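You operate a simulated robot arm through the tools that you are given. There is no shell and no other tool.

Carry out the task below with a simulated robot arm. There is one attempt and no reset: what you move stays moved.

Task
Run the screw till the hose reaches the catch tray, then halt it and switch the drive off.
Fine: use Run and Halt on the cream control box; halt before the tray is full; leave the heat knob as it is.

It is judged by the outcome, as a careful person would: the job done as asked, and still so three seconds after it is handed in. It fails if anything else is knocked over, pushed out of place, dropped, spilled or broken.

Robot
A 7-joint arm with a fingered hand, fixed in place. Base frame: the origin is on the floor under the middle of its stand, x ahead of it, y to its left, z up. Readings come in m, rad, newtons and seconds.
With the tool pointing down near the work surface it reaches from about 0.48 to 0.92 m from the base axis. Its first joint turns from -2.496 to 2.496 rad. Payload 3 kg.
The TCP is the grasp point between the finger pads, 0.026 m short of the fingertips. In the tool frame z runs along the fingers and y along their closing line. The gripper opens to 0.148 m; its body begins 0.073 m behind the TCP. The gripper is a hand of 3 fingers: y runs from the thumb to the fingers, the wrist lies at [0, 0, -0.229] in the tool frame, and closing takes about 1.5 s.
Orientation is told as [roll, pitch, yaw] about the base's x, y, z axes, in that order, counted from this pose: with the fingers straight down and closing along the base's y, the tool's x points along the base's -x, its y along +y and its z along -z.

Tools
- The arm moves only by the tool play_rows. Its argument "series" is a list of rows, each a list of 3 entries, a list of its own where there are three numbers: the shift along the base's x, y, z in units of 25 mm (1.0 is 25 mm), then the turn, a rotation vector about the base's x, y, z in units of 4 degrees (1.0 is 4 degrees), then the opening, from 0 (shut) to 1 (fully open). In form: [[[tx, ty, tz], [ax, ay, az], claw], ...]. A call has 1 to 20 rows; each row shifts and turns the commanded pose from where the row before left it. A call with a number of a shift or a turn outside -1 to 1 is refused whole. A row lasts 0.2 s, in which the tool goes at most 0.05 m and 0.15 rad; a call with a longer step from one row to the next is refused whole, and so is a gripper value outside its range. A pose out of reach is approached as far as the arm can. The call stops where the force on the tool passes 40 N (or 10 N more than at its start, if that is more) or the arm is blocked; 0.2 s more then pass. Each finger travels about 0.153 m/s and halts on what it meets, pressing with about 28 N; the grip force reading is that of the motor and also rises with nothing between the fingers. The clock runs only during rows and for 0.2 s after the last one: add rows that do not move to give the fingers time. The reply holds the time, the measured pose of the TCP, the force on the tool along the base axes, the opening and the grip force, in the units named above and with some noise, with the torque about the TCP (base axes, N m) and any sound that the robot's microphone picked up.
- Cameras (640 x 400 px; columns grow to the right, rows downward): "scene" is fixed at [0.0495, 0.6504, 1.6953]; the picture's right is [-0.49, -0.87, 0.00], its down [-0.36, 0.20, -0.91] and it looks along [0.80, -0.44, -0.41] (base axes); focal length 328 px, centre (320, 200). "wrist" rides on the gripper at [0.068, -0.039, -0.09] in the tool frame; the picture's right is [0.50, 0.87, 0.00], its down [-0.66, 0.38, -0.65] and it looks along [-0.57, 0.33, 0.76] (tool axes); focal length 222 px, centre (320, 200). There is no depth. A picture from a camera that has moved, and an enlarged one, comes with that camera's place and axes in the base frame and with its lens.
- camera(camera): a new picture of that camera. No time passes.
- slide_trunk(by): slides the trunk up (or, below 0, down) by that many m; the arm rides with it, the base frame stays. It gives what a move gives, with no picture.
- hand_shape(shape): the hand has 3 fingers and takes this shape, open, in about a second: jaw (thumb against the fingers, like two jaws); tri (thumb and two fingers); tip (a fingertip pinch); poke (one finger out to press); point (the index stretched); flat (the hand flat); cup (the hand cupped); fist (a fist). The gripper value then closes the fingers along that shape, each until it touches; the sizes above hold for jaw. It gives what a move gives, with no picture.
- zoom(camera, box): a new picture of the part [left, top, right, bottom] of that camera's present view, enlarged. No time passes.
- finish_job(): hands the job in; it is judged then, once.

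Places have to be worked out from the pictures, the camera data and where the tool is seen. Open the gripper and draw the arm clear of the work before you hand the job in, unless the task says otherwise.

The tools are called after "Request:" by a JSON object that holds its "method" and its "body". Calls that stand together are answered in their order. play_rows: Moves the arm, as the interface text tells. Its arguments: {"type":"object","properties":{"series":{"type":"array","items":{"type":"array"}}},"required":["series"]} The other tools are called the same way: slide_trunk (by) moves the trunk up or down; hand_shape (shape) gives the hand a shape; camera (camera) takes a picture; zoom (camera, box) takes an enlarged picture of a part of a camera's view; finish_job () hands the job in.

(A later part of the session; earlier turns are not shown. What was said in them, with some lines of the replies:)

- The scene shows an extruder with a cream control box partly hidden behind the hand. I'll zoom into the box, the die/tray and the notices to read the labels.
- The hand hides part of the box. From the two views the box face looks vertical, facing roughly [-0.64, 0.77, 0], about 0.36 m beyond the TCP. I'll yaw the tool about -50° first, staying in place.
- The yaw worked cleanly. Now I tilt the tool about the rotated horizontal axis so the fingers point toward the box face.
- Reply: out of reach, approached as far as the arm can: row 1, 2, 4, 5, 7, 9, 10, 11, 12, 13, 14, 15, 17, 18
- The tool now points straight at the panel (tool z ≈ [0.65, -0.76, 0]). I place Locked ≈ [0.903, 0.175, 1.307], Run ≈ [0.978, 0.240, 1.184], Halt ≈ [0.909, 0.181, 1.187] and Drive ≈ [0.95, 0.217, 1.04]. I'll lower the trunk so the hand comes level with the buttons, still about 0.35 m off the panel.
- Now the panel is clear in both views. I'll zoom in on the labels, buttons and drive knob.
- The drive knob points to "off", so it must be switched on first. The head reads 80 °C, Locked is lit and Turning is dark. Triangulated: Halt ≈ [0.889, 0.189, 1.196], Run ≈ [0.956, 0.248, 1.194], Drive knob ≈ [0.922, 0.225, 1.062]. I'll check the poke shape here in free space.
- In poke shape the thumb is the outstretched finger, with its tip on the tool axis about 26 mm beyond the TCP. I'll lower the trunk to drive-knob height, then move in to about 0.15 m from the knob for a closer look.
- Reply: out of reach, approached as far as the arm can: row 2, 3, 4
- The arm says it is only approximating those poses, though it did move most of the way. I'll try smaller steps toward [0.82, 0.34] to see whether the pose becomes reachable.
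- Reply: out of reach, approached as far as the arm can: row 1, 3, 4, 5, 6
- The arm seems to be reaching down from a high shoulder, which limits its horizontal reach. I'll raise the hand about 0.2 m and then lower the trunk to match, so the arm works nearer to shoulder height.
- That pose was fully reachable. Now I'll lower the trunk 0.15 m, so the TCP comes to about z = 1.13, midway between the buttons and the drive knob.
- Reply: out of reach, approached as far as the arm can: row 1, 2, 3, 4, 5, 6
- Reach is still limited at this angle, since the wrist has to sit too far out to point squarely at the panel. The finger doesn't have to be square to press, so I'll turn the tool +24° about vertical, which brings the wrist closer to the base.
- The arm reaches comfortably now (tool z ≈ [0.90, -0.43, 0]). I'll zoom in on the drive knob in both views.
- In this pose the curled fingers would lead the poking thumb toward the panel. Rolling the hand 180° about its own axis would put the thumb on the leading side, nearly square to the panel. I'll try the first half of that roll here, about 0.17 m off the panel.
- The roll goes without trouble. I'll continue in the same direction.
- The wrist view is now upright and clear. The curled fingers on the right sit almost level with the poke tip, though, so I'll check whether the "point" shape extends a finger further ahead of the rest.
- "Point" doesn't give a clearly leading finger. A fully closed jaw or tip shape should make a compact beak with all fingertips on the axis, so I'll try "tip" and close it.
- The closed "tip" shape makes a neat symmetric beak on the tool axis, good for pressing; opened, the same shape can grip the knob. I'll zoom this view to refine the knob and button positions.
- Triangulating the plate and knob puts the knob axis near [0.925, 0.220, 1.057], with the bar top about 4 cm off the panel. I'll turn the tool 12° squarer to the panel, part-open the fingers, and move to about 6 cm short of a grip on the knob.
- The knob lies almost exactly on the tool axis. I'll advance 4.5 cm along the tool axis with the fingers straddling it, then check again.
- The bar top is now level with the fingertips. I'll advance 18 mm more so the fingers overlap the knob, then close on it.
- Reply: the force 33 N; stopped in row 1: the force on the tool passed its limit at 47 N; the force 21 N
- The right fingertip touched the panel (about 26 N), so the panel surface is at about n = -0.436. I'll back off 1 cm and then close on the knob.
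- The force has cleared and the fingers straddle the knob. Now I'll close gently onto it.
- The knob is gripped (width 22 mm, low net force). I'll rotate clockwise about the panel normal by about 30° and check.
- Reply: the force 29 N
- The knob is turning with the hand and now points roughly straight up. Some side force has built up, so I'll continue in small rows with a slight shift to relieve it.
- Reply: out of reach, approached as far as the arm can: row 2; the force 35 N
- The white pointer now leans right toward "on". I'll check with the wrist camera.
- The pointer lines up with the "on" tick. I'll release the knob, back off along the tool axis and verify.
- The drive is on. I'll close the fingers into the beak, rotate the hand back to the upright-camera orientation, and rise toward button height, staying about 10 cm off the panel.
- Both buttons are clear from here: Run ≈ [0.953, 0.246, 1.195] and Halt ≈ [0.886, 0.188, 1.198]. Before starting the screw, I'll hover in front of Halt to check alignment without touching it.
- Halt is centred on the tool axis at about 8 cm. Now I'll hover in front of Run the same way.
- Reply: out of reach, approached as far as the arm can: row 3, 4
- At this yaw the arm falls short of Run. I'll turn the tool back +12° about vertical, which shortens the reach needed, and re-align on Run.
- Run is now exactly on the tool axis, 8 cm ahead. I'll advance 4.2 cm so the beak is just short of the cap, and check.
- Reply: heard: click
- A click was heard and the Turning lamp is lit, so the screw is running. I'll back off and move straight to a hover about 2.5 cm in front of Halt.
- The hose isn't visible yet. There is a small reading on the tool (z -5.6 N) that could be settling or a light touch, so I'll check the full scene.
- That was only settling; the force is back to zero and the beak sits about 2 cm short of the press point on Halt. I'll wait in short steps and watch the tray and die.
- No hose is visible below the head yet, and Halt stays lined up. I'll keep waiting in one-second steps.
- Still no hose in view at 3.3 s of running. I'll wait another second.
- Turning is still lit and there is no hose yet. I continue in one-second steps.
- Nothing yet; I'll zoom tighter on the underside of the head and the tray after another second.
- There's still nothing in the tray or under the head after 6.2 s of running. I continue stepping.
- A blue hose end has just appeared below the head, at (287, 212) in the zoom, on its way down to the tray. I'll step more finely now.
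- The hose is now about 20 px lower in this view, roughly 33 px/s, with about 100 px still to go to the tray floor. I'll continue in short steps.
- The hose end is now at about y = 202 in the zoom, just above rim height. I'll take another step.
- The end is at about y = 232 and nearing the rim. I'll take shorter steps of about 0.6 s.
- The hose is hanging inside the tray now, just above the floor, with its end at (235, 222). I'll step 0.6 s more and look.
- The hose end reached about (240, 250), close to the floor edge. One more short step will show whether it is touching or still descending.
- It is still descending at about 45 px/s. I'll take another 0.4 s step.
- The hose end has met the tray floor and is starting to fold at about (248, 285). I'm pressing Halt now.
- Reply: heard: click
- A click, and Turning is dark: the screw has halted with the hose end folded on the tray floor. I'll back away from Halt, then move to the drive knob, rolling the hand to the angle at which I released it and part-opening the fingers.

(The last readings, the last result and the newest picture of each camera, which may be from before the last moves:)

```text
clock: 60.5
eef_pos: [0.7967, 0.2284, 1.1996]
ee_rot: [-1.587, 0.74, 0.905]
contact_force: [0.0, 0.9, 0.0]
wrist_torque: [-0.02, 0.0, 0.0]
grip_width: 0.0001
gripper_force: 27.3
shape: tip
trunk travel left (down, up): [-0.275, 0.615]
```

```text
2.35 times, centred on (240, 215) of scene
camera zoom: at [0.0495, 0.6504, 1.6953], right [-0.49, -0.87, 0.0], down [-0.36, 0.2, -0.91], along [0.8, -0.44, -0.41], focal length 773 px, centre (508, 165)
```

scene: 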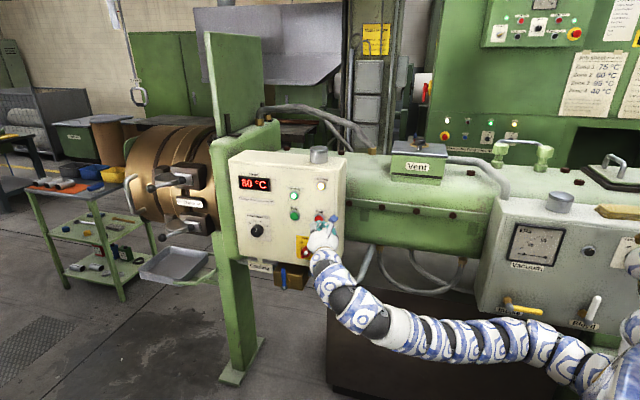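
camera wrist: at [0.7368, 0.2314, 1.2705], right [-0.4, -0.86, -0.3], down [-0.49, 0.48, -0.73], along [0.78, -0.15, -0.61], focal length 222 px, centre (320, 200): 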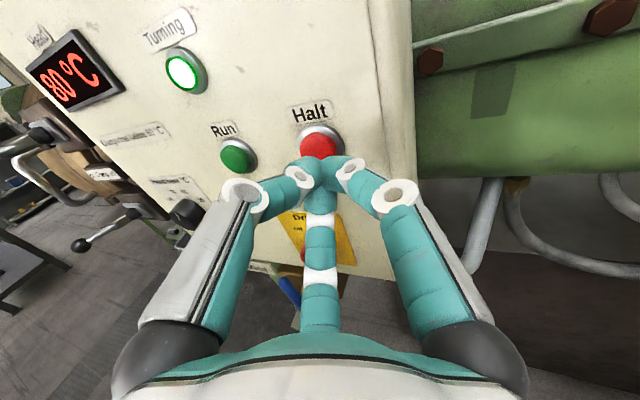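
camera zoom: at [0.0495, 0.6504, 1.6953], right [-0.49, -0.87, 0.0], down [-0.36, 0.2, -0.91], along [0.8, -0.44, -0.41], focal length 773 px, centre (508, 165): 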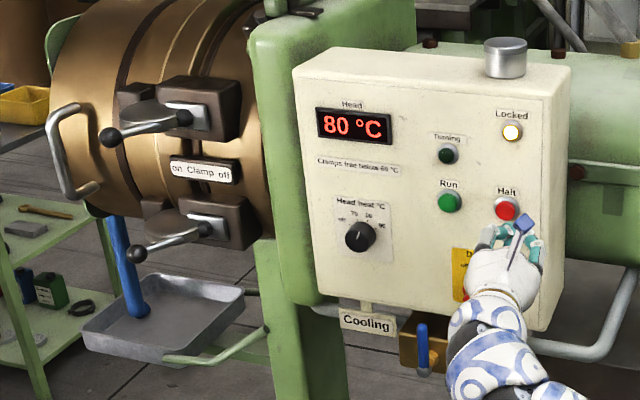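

The screw is stopped and the hose rests in the tray. Now I'll move to the drive-knob hover while rotating +45° about the panel normal, part-opening the fingers at the end.

Request:
{"method": "play_rows", "body": {"series": [[[0.2, 0.271, -0.67], [0.81, -0.95, 0], 0], [[0.2, 0.271, -0.67], [0.81, -0.95, 0], 0], [[0.2, 0.271, -0.67], [0.81, -0.95, 0], 0], [[0.2, 0.271, -0.67], [0.81, -0.95, 0], 0], [[0.2, 0.271, -0.67], [0.81, -0.95, 0], 0], [[0.2, 0.271, -0.67], [0.81, -0.95, 0], 0.2], [[0.2, 0.271, -0.67], [0.81, -0.95, 0], 0.4], [[0.2, 0.271, -0.67], [0.81, -0.95, 0], 0.5], [[0.2, 0.271, -0.67], [0.81, -0.95, 0], 0.5], [[0, 0, 0], [0, 0, 0], 0.5]]}}

Request:
{"method": "camera", "body": {"camera": "wrist"}}

Request:
{"method": "zoom", "body": {"camera": "scene", "box": [260, 200, 360, 290]}}

```text
clock: 62.7
eef_pos: [0.8425, 0.2905, 1.048]
ee_rot: [-1.732, -0.031, 0.856]
contact_force: [-0.6, 0.4, 0.2]
wrist_torque: [-0.03, -0.01, 0.0]
grip_width: 0.0737
gripper_force: 0.1
shape: tip
trunk travel left (down, up): [-0.275, 0.615]
```

```text
taken
camera wrist: at [0.7256, 0.3007, 1.0702], right [-0.21, -0.45, -0.87], down [0.0, 0.89, -0.46], along [0.98, -0.09, -0.18], focal length 222 px, centre (320, 200)
```

wrist: 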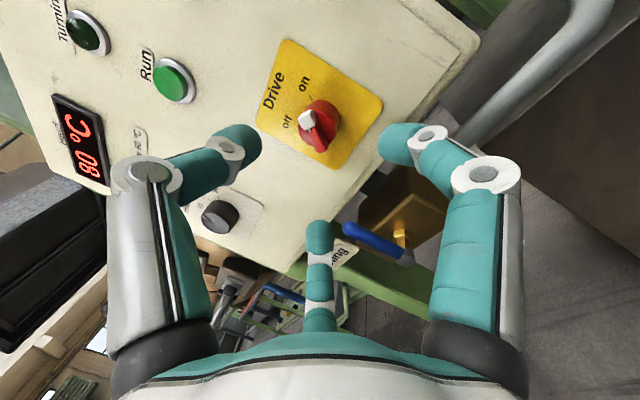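

```text
4.44 times, centred on (310, 245) of scene
camera zoom: at [0.0495, 0.6504, 1.6953], right [-0.49, -0.87, 0.0], down [-0.36, 0.2, -0.91], along [0.8, -0.44, -0.41], focal length 1460 px, centre (364, 0)
```

zoom: 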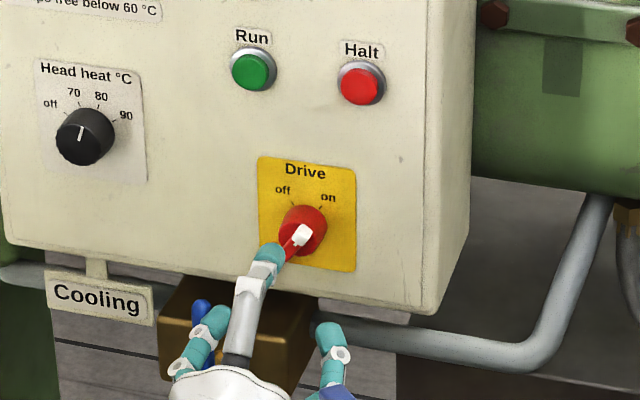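

The knob is still on and the hand is in the same pose as after release. I'll advance to the earlier grip position with the fingers straddling the knob.

Request:
{"method": "play_rows", "body": {"series": [[[0.59, -0.46, 0.11], [0, 0, 0], 0.5], [[0.59, -0.46, 0.11], [0, 0, 0], 0.5], [[0.59, -0.46, 0.11], [0, 0, 0], 0.5], [[0.55, -0.43, 0.11], [0, 0, 0], 0.45]]}}

Request:
{"method": "camera", "body": {"camera": "wrist"}}

```text
clock: 63.7
eef_pos: [0.8995, 0.2425, 1.0598]
ee_rot: [-1.731, -0.029, 0.853]
contact_force: [-0.2, 0.7, 0.2]
wrist_torque: [0.01, 0.0, -0.01]
grip_width: 0.0669
gripper_force: 0.0
shape: tip
trunk travel left (down, up): [-0.275, 0.615]
```

```text
taken
camera wrist: at [0.7832, 0.2532, 1.0828], right [-0.21, -0.45, -0.87], down [0.0, 0.89, -0.46], along [0.98, -0.09, -0.18], focal length 222 px, centre (320, 200)
```

wrist: 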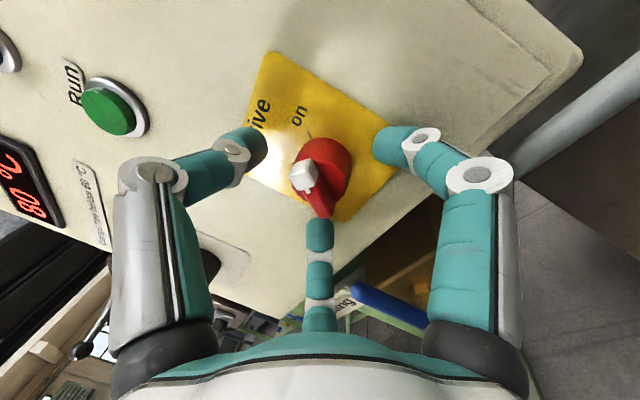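

No contact so far, and the fingers straddle the knob as before. Now I'll close on it.

Request:
{"method": "play_rows", "body": {"series": [[[0, 0, 0], [0, 0, 0], 0.35], [[0, 0, 0], [0, 0, 0], 0.28], [[0, 0, 0], [0, 0, 0], 0.2], [[0, 0, 0], [0, 0, 0], 0.15], [[0, 0, 0], [0, 0, 0], 0.1], [[0, 0, 0], [0, 0, 0], 0.05], [[0, 0, 0], [0, 0, 0], 0]]}}

Request:
{"method": "camera", "body": {"camera": "wrist"}}

```text
clock: 65.3
eef_pos: [0.8999, 0.2427, 1.0602]
ee_rot: [-1.731, -0.032, 0.852]
contact_force: [3.2, -1.3, 1.0]
wrist_torque: [0.03, 0.05, -0.04]
grip_width: 0.0272
gripper_force: 27.9
shape: tip
trunk travel left (down, up): [-0.275, 0.615]
```

```text
taken
camera wrist: at [0.7831, 0.2532, 1.0828], right [-0.21, -0.45, -0.87], down [0.0, 0.89, -0.46], along [0.98, -0.09, -0.18], focal length 222 px, centre (320, 200)
```

wrist: 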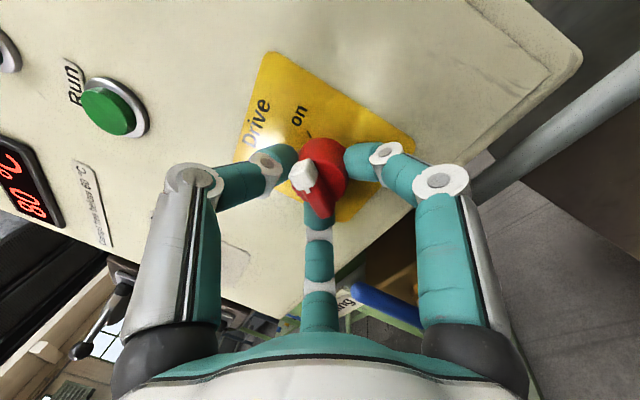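

The knob is gripped again (27 mm, low force). I'll rotate counter-clockwise back toward "off" by 30° first.

Request:
{"method": "play_rows", "body": {"series": [[[0, 0, 0], [-0.81, 0.95, 0], 0], [[0, 0, 0], [-0.81, 0.95, 0], 0], [[0, 0, 0], [-0.81, 0.95, 0], 0], [[0, 0, 0], [-0.81, 0.95, 0], 0], [[0, 0, 0], [-0.81, 0.95, 0], 0], [[0, 0, 0], [-0.81, 0.95, 0], 0]]}}

Request:
{"method": "camera", "body": {"camera": "wrist"}}

Request:
{"method": "zoom", "body": {"camera": "scene", "box": [285, 225, 335, 265]}}

```text
clock: 66.7
eef_pos: [0.9007, 0.2435, 1.0603]
ee_rot: [-1.649, 0.486, 0.873]
contact_force: [-7.2, -11.9, -0.2]
wrist_torque: [-0.03, -0.07, -0.37]
grip_width: 0.0268
gripper_force: 28.1
shape: tip
trunk travel left (down, up): [-0.275, 0.615]
```

```text
taken
camera wrist: at [0.7999, 0.268, 1.121], right [-0.49, -0.69, -0.53], down [-0.23, 0.69, -0.68], along [0.84, -0.21, -0.5], focal length 222 px, centre (320, 200)
```

wrist: 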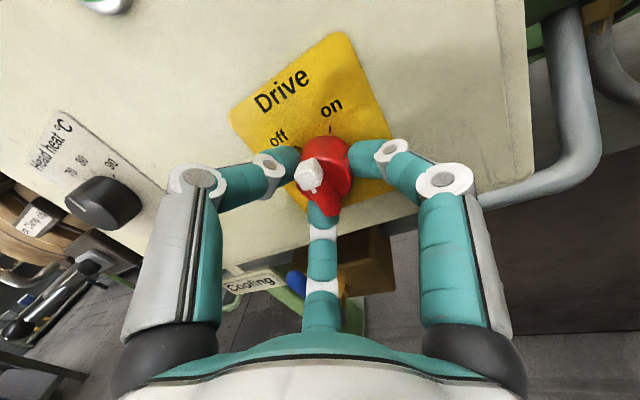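

```text
10.00 times, centred on (310, 245) of scene
camera zoom: at [0.0495, 0.6504, 1.6953], right [-0.49, -0.87, 0.0], down [-0.36, 0.2, -0.91], along [0.8, -0.44, -0.41], focal length 3285 px, centre (420, -250)
```

zoom: 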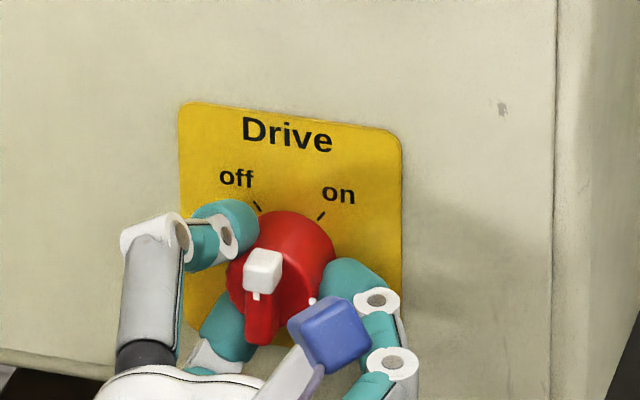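

The pointer is about vertical now. I'll continue counter-clockwise.

Request:
{"method": "play_rows", "body": {"series": [[[0, 0, 0], [-0.81, 0.95, 0], 0], [[0, 0, 0], [-0.81, 0.95, 0], 0], [[0, 0, 0], [-0.81, 0.95, 0], 0], [[0, 0, 0], [-0.81, 0.95, 0], 0], [[0, 0, 0], [-0.81, 0.95, 0], 0]]}}

Request:
{"method": "camera", "body": {"camera": "wrist"}}

Request:
{"method": "zoom", "body": {"camera": "scene", "box": [285, 225, 335, 265]}}

```text
clock: 67.9
eef_pos: [0.899, 0.2427, 1.0609]
ee_rot: [-1.532, 0.91, 0.95]
contact_force: [-10.8, -14.3, 1.1]
wrist_torque: [-0.07, -0.2, -0.5]
grip_width: 0.0267
gripper_force: 27.8
shape: tip
trunk travel left (down, up): [-0.275, 0.615]
```

```text
taken
camera wrist: at [0.8232, 0.2881, 1.1411], right [-0.6, -0.79, -0.13], down [-0.47, 0.49, -0.73], along [0.64, -0.38, -0.67], focal length 222 px, centre (320, 200)
```

wrist: 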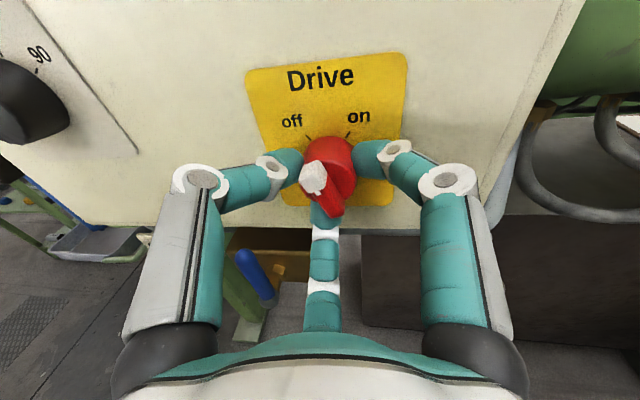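

```text
10.00 times, centred on (310, 245) of scene
camera zoom: at [0.0495, 0.6504, 1.6953], right [-0.49, -0.87, 0.0], down [-0.36, 0.2, -0.91], along [0.8, -0.44, -0.41], focal length 3285 px, centre (420, -250)
```

zoom: 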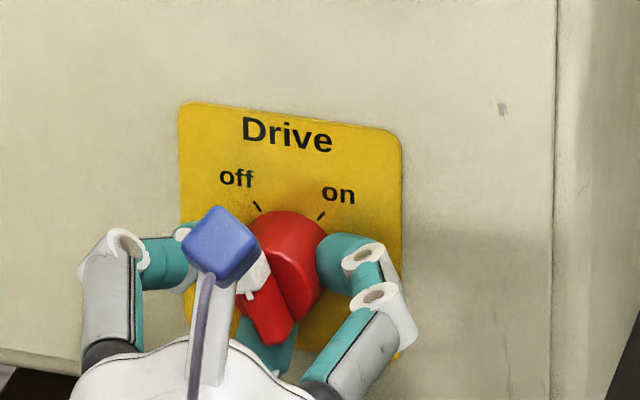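

The pointer leans toward "off" but looks a few degrees short of the original angle. I'll turn about 10° more.

Request:
{"method": "play_rows", "body": {"series": [[[0, 0, 0], [-0.81, 0.95, 0], 0], [[0, 0, 0], [-0.81, 0.95, 0], 0]]}}

Request:
{"method": "camera", "body": {"camera": "wrist"}}

Request:
{"method": "zoom", "body": {"camera": "scene", "box": [285, 225, 335, 265]}}

```text
clock: 68.5
eef_pos: [0.9012, 0.2424, 1.0615]
ee_rot: [-1.441, 1.079, 1.025]
contact_force: [-11.9, -14.5, 2.2]
wrist_torque: [-0.11, -0.18, -0.52]
grip_width: 0.0263
gripper_force: 27.9
shape: tip
trunk travel left (down, up): [-0.275, 0.615]
```

```text
taken
camera wrist: at [0.8339, 0.2973, 1.1452], right [-0.61, -0.79, 0.04], down [-0.57, 0.41, -0.72], along [0.55, -0.46, -0.7], focal length 222 px, centre (320, 200)
```

wrist: 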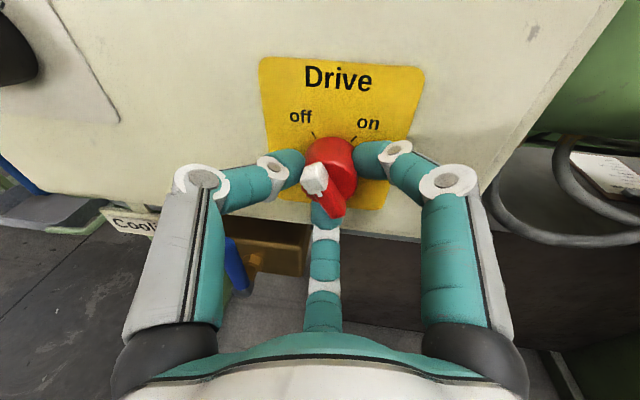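

```text
10.00 times, centred on (310, 245) of scene
camera zoom: at [0.0495, 0.6504, 1.6953], right [-0.49, -0.87, 0.0], down [-0.36, 0.2, -0.91], along [0.8, -0.44, -0.41], focal length 3285 px, centre (420, -250)
```

zoom: 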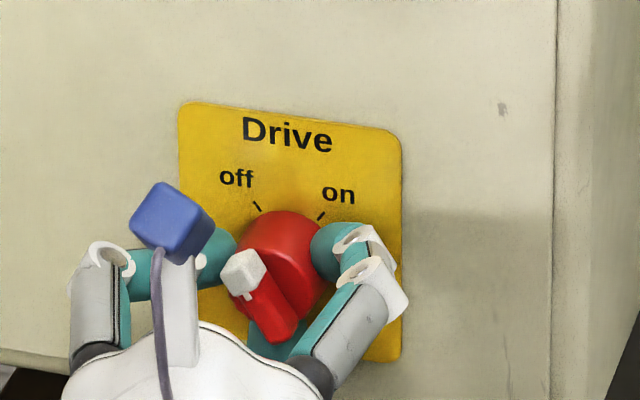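

The pointer is back at about 28° left, matching the original "off" angle. I'll release and back off to verify.

Request:
{"method": "play_rows", "body": {"series": [[[0, 0, 0], [0, 0, 0], 0.2], [[0, 0, 0], [0, 0, 0], 0.4], [[0, 0, 0], [0, 0, 0], 0.5], [[-0.6, 0.48, 0.04], [0, 0, 0], 0.5], [[-0.6, 0.48, 0.04], [0, 0, 0], 0.5], [[-0.6, 0.48, 0.04], [0, 0, 0], 0.5], [[-0.6, 0.48, 0.04], [0, 0, 0], 0.5]]}}

Request:
{"method": "camera", "body": {"camera": "wrist"}}

Request:
{"method": "zoom", "body": {"camera": "scene", "box": [270, 220, 350, 280]}}

```text
clock: 70.1
eef_pos: [0.8407, 0.2928, 1.065]
ee_rot: [-1.441, 1.079, 1.027]
contact_force: [0.3, -1.0, -0.1]
wrist_torque: [0.02, 0.0, 0.0]
grip_width: 0.0736
gripper_force: 0.0
shape: tip
trunk travel left (down, up): [-0.275, 0.615]
```

```text
taken
camera wrist: at [0.7745, 0.3469, 1.148], right [-0.61, -0.79, 0.04], down [-0.57, 0.41, -0.72], along [0.55, -0.46, -0.7], focal length 222 px, centre (320, 200)
```

wrist: 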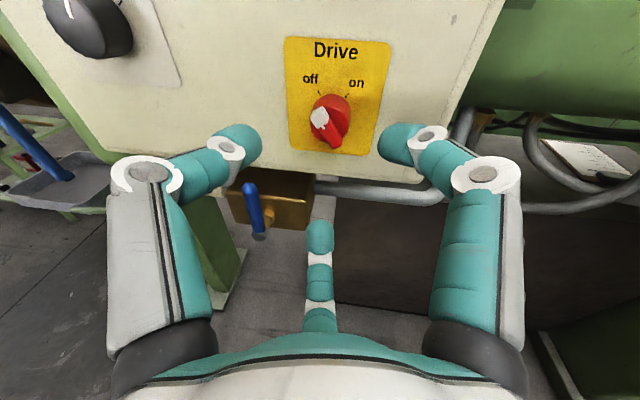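

```text
6.67 times, centred on (310, 250) of scene
camera zoom: at [0.0495, 0.6504, 1.6953], right [-0.49, -0.87, 0.0], down [-0.36, 0.2, -0.91], along [0.8, -0.44, -0.41], focal length 2190 px, centre (387, -133)
```

zoom: 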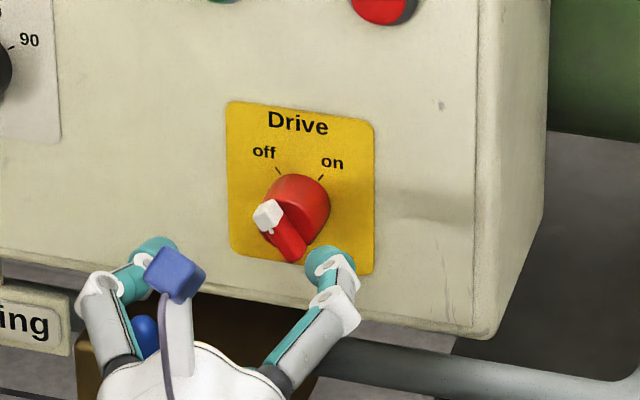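

The drive knob sits exactly at its original "off" position. I'll withdraw the arm clear of the panel, open the hand, and check everything.

Request:
{"method": "play_rows", "body": {"series": [[[-0.8, 0.15, 0.1], [0, 0, 0], 0.5], [[-0.8, 0.15, 0.1], [0, 0, 0], 0.6], [[-0.8, 0.1, 0.1], [0, 0, 0], 0.8], [[-0.8, 0.1, 0.1], [0, 0, 0], 1], [[-0.8, 0.05, 0.1], [0, 0, 0], 1], [[-0.8, 0, 0.1], [0, 0, 0], 1], [[-0.8, 0, 0.1], [0, 0, 0], 1], [[0, 0, 0], [0, 0, 0], 1]]}}

Request:
{"method": "camera", "body": {"camera": "scene"}}

Request:
{"method": "zoom", "body": {"camera": "scene", "box": [110, 190, 240, 300]}}

Request:
{"method": "zoom", "body": {"camera": "scene", "box": [225, 140, 365, 290]}}

```text
clock: 71.9
eef_pos: [0.7218, 0.3206, 1.0789]
ee_rot: [-1.443, 1.078, 1.027]
contact_force: [-0.3, -0.3, -0.2]
wrist_torque: [0.02, 0.03, 0.0]
grip_width: 0.1477
gripper_force: 0.1
shape: tip
out of reach, approached as far as the arm can: row 6, 7
trunk travel left (down, up): [-0.275, 0.615]
```

```text
taken
```

scene: 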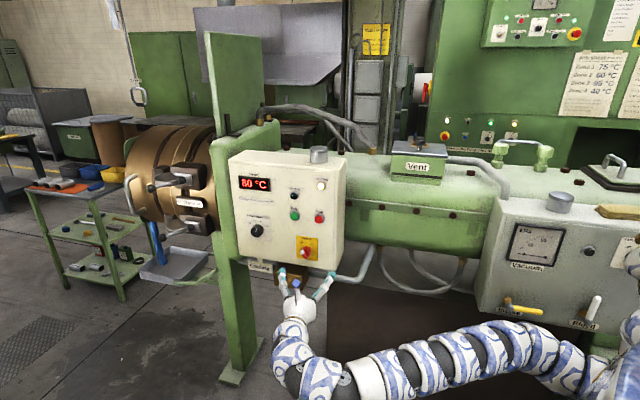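

```text
3.64 times, centred on (175, 245) of scene
camera zoom: at [0.0495, 0.6504, 1.6953], right [-0.49, -0.87, 0.0], down [-0.36, 0.2, -0.91], along [0.8, -0.44, -0.41], focal length 1195 px, centre (847, 36)
```

zoom: 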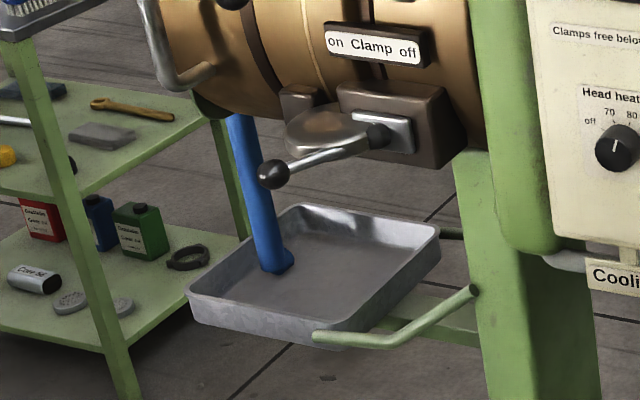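

```text
2.67 times, centred on (295, 215) of scene
camera zoom: at [0.0495, 0.6504, 1.6953], right [-0.49, -0.87, 0.0], down [-0.36, 0.2, -0.91], along [0.8, -0.44, -0.41], focal length 876 px, centre (387, 160)
```

zoom: 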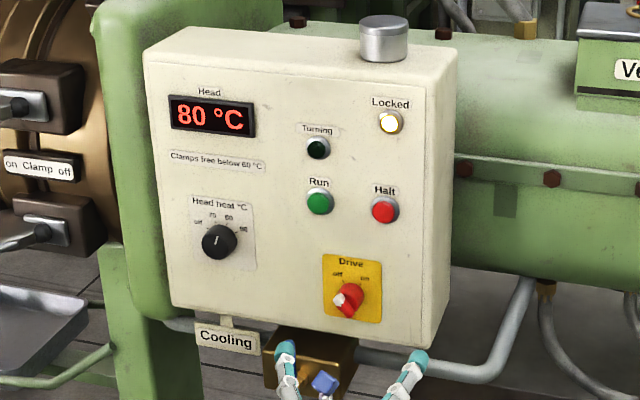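

Everything checks out. The hose end rests in the tray, Turning is dark and the Drive is off. The heat knob is still at 80, and the open hand is about 0.2 m clear of the panel. I'm handing the job in.

Request:
{"method": "finish_job", "body": {}}

```text
The job is handed in.
```

The job is done and handed in. The screw ran until the hose reached the catch tray; I then halted it and switched the drive off.

- **Drive:** it was off at the start, so I switched it on before pressing Run. It is now back at "off".
- **Run:** the Turning lamp came on as Run clicked.
- **Hose and tray:** about 12 seconds later the hose reached the tray floor and I pressed Halt. The tray holds only the folded end of the hose, well short of full.
- **Halt:** the Turning lamp went dark as Halt clicked.
- **Heat knob:** not touched, still at 80.

While lining up on the drive knob, a fingertip pressed against its yellow label plate at up to 47 N, and I backed off. I saw no mark there afterwards, and nothing else was moved or spilled. The hand is open and about 0.2 m clear of the panel.
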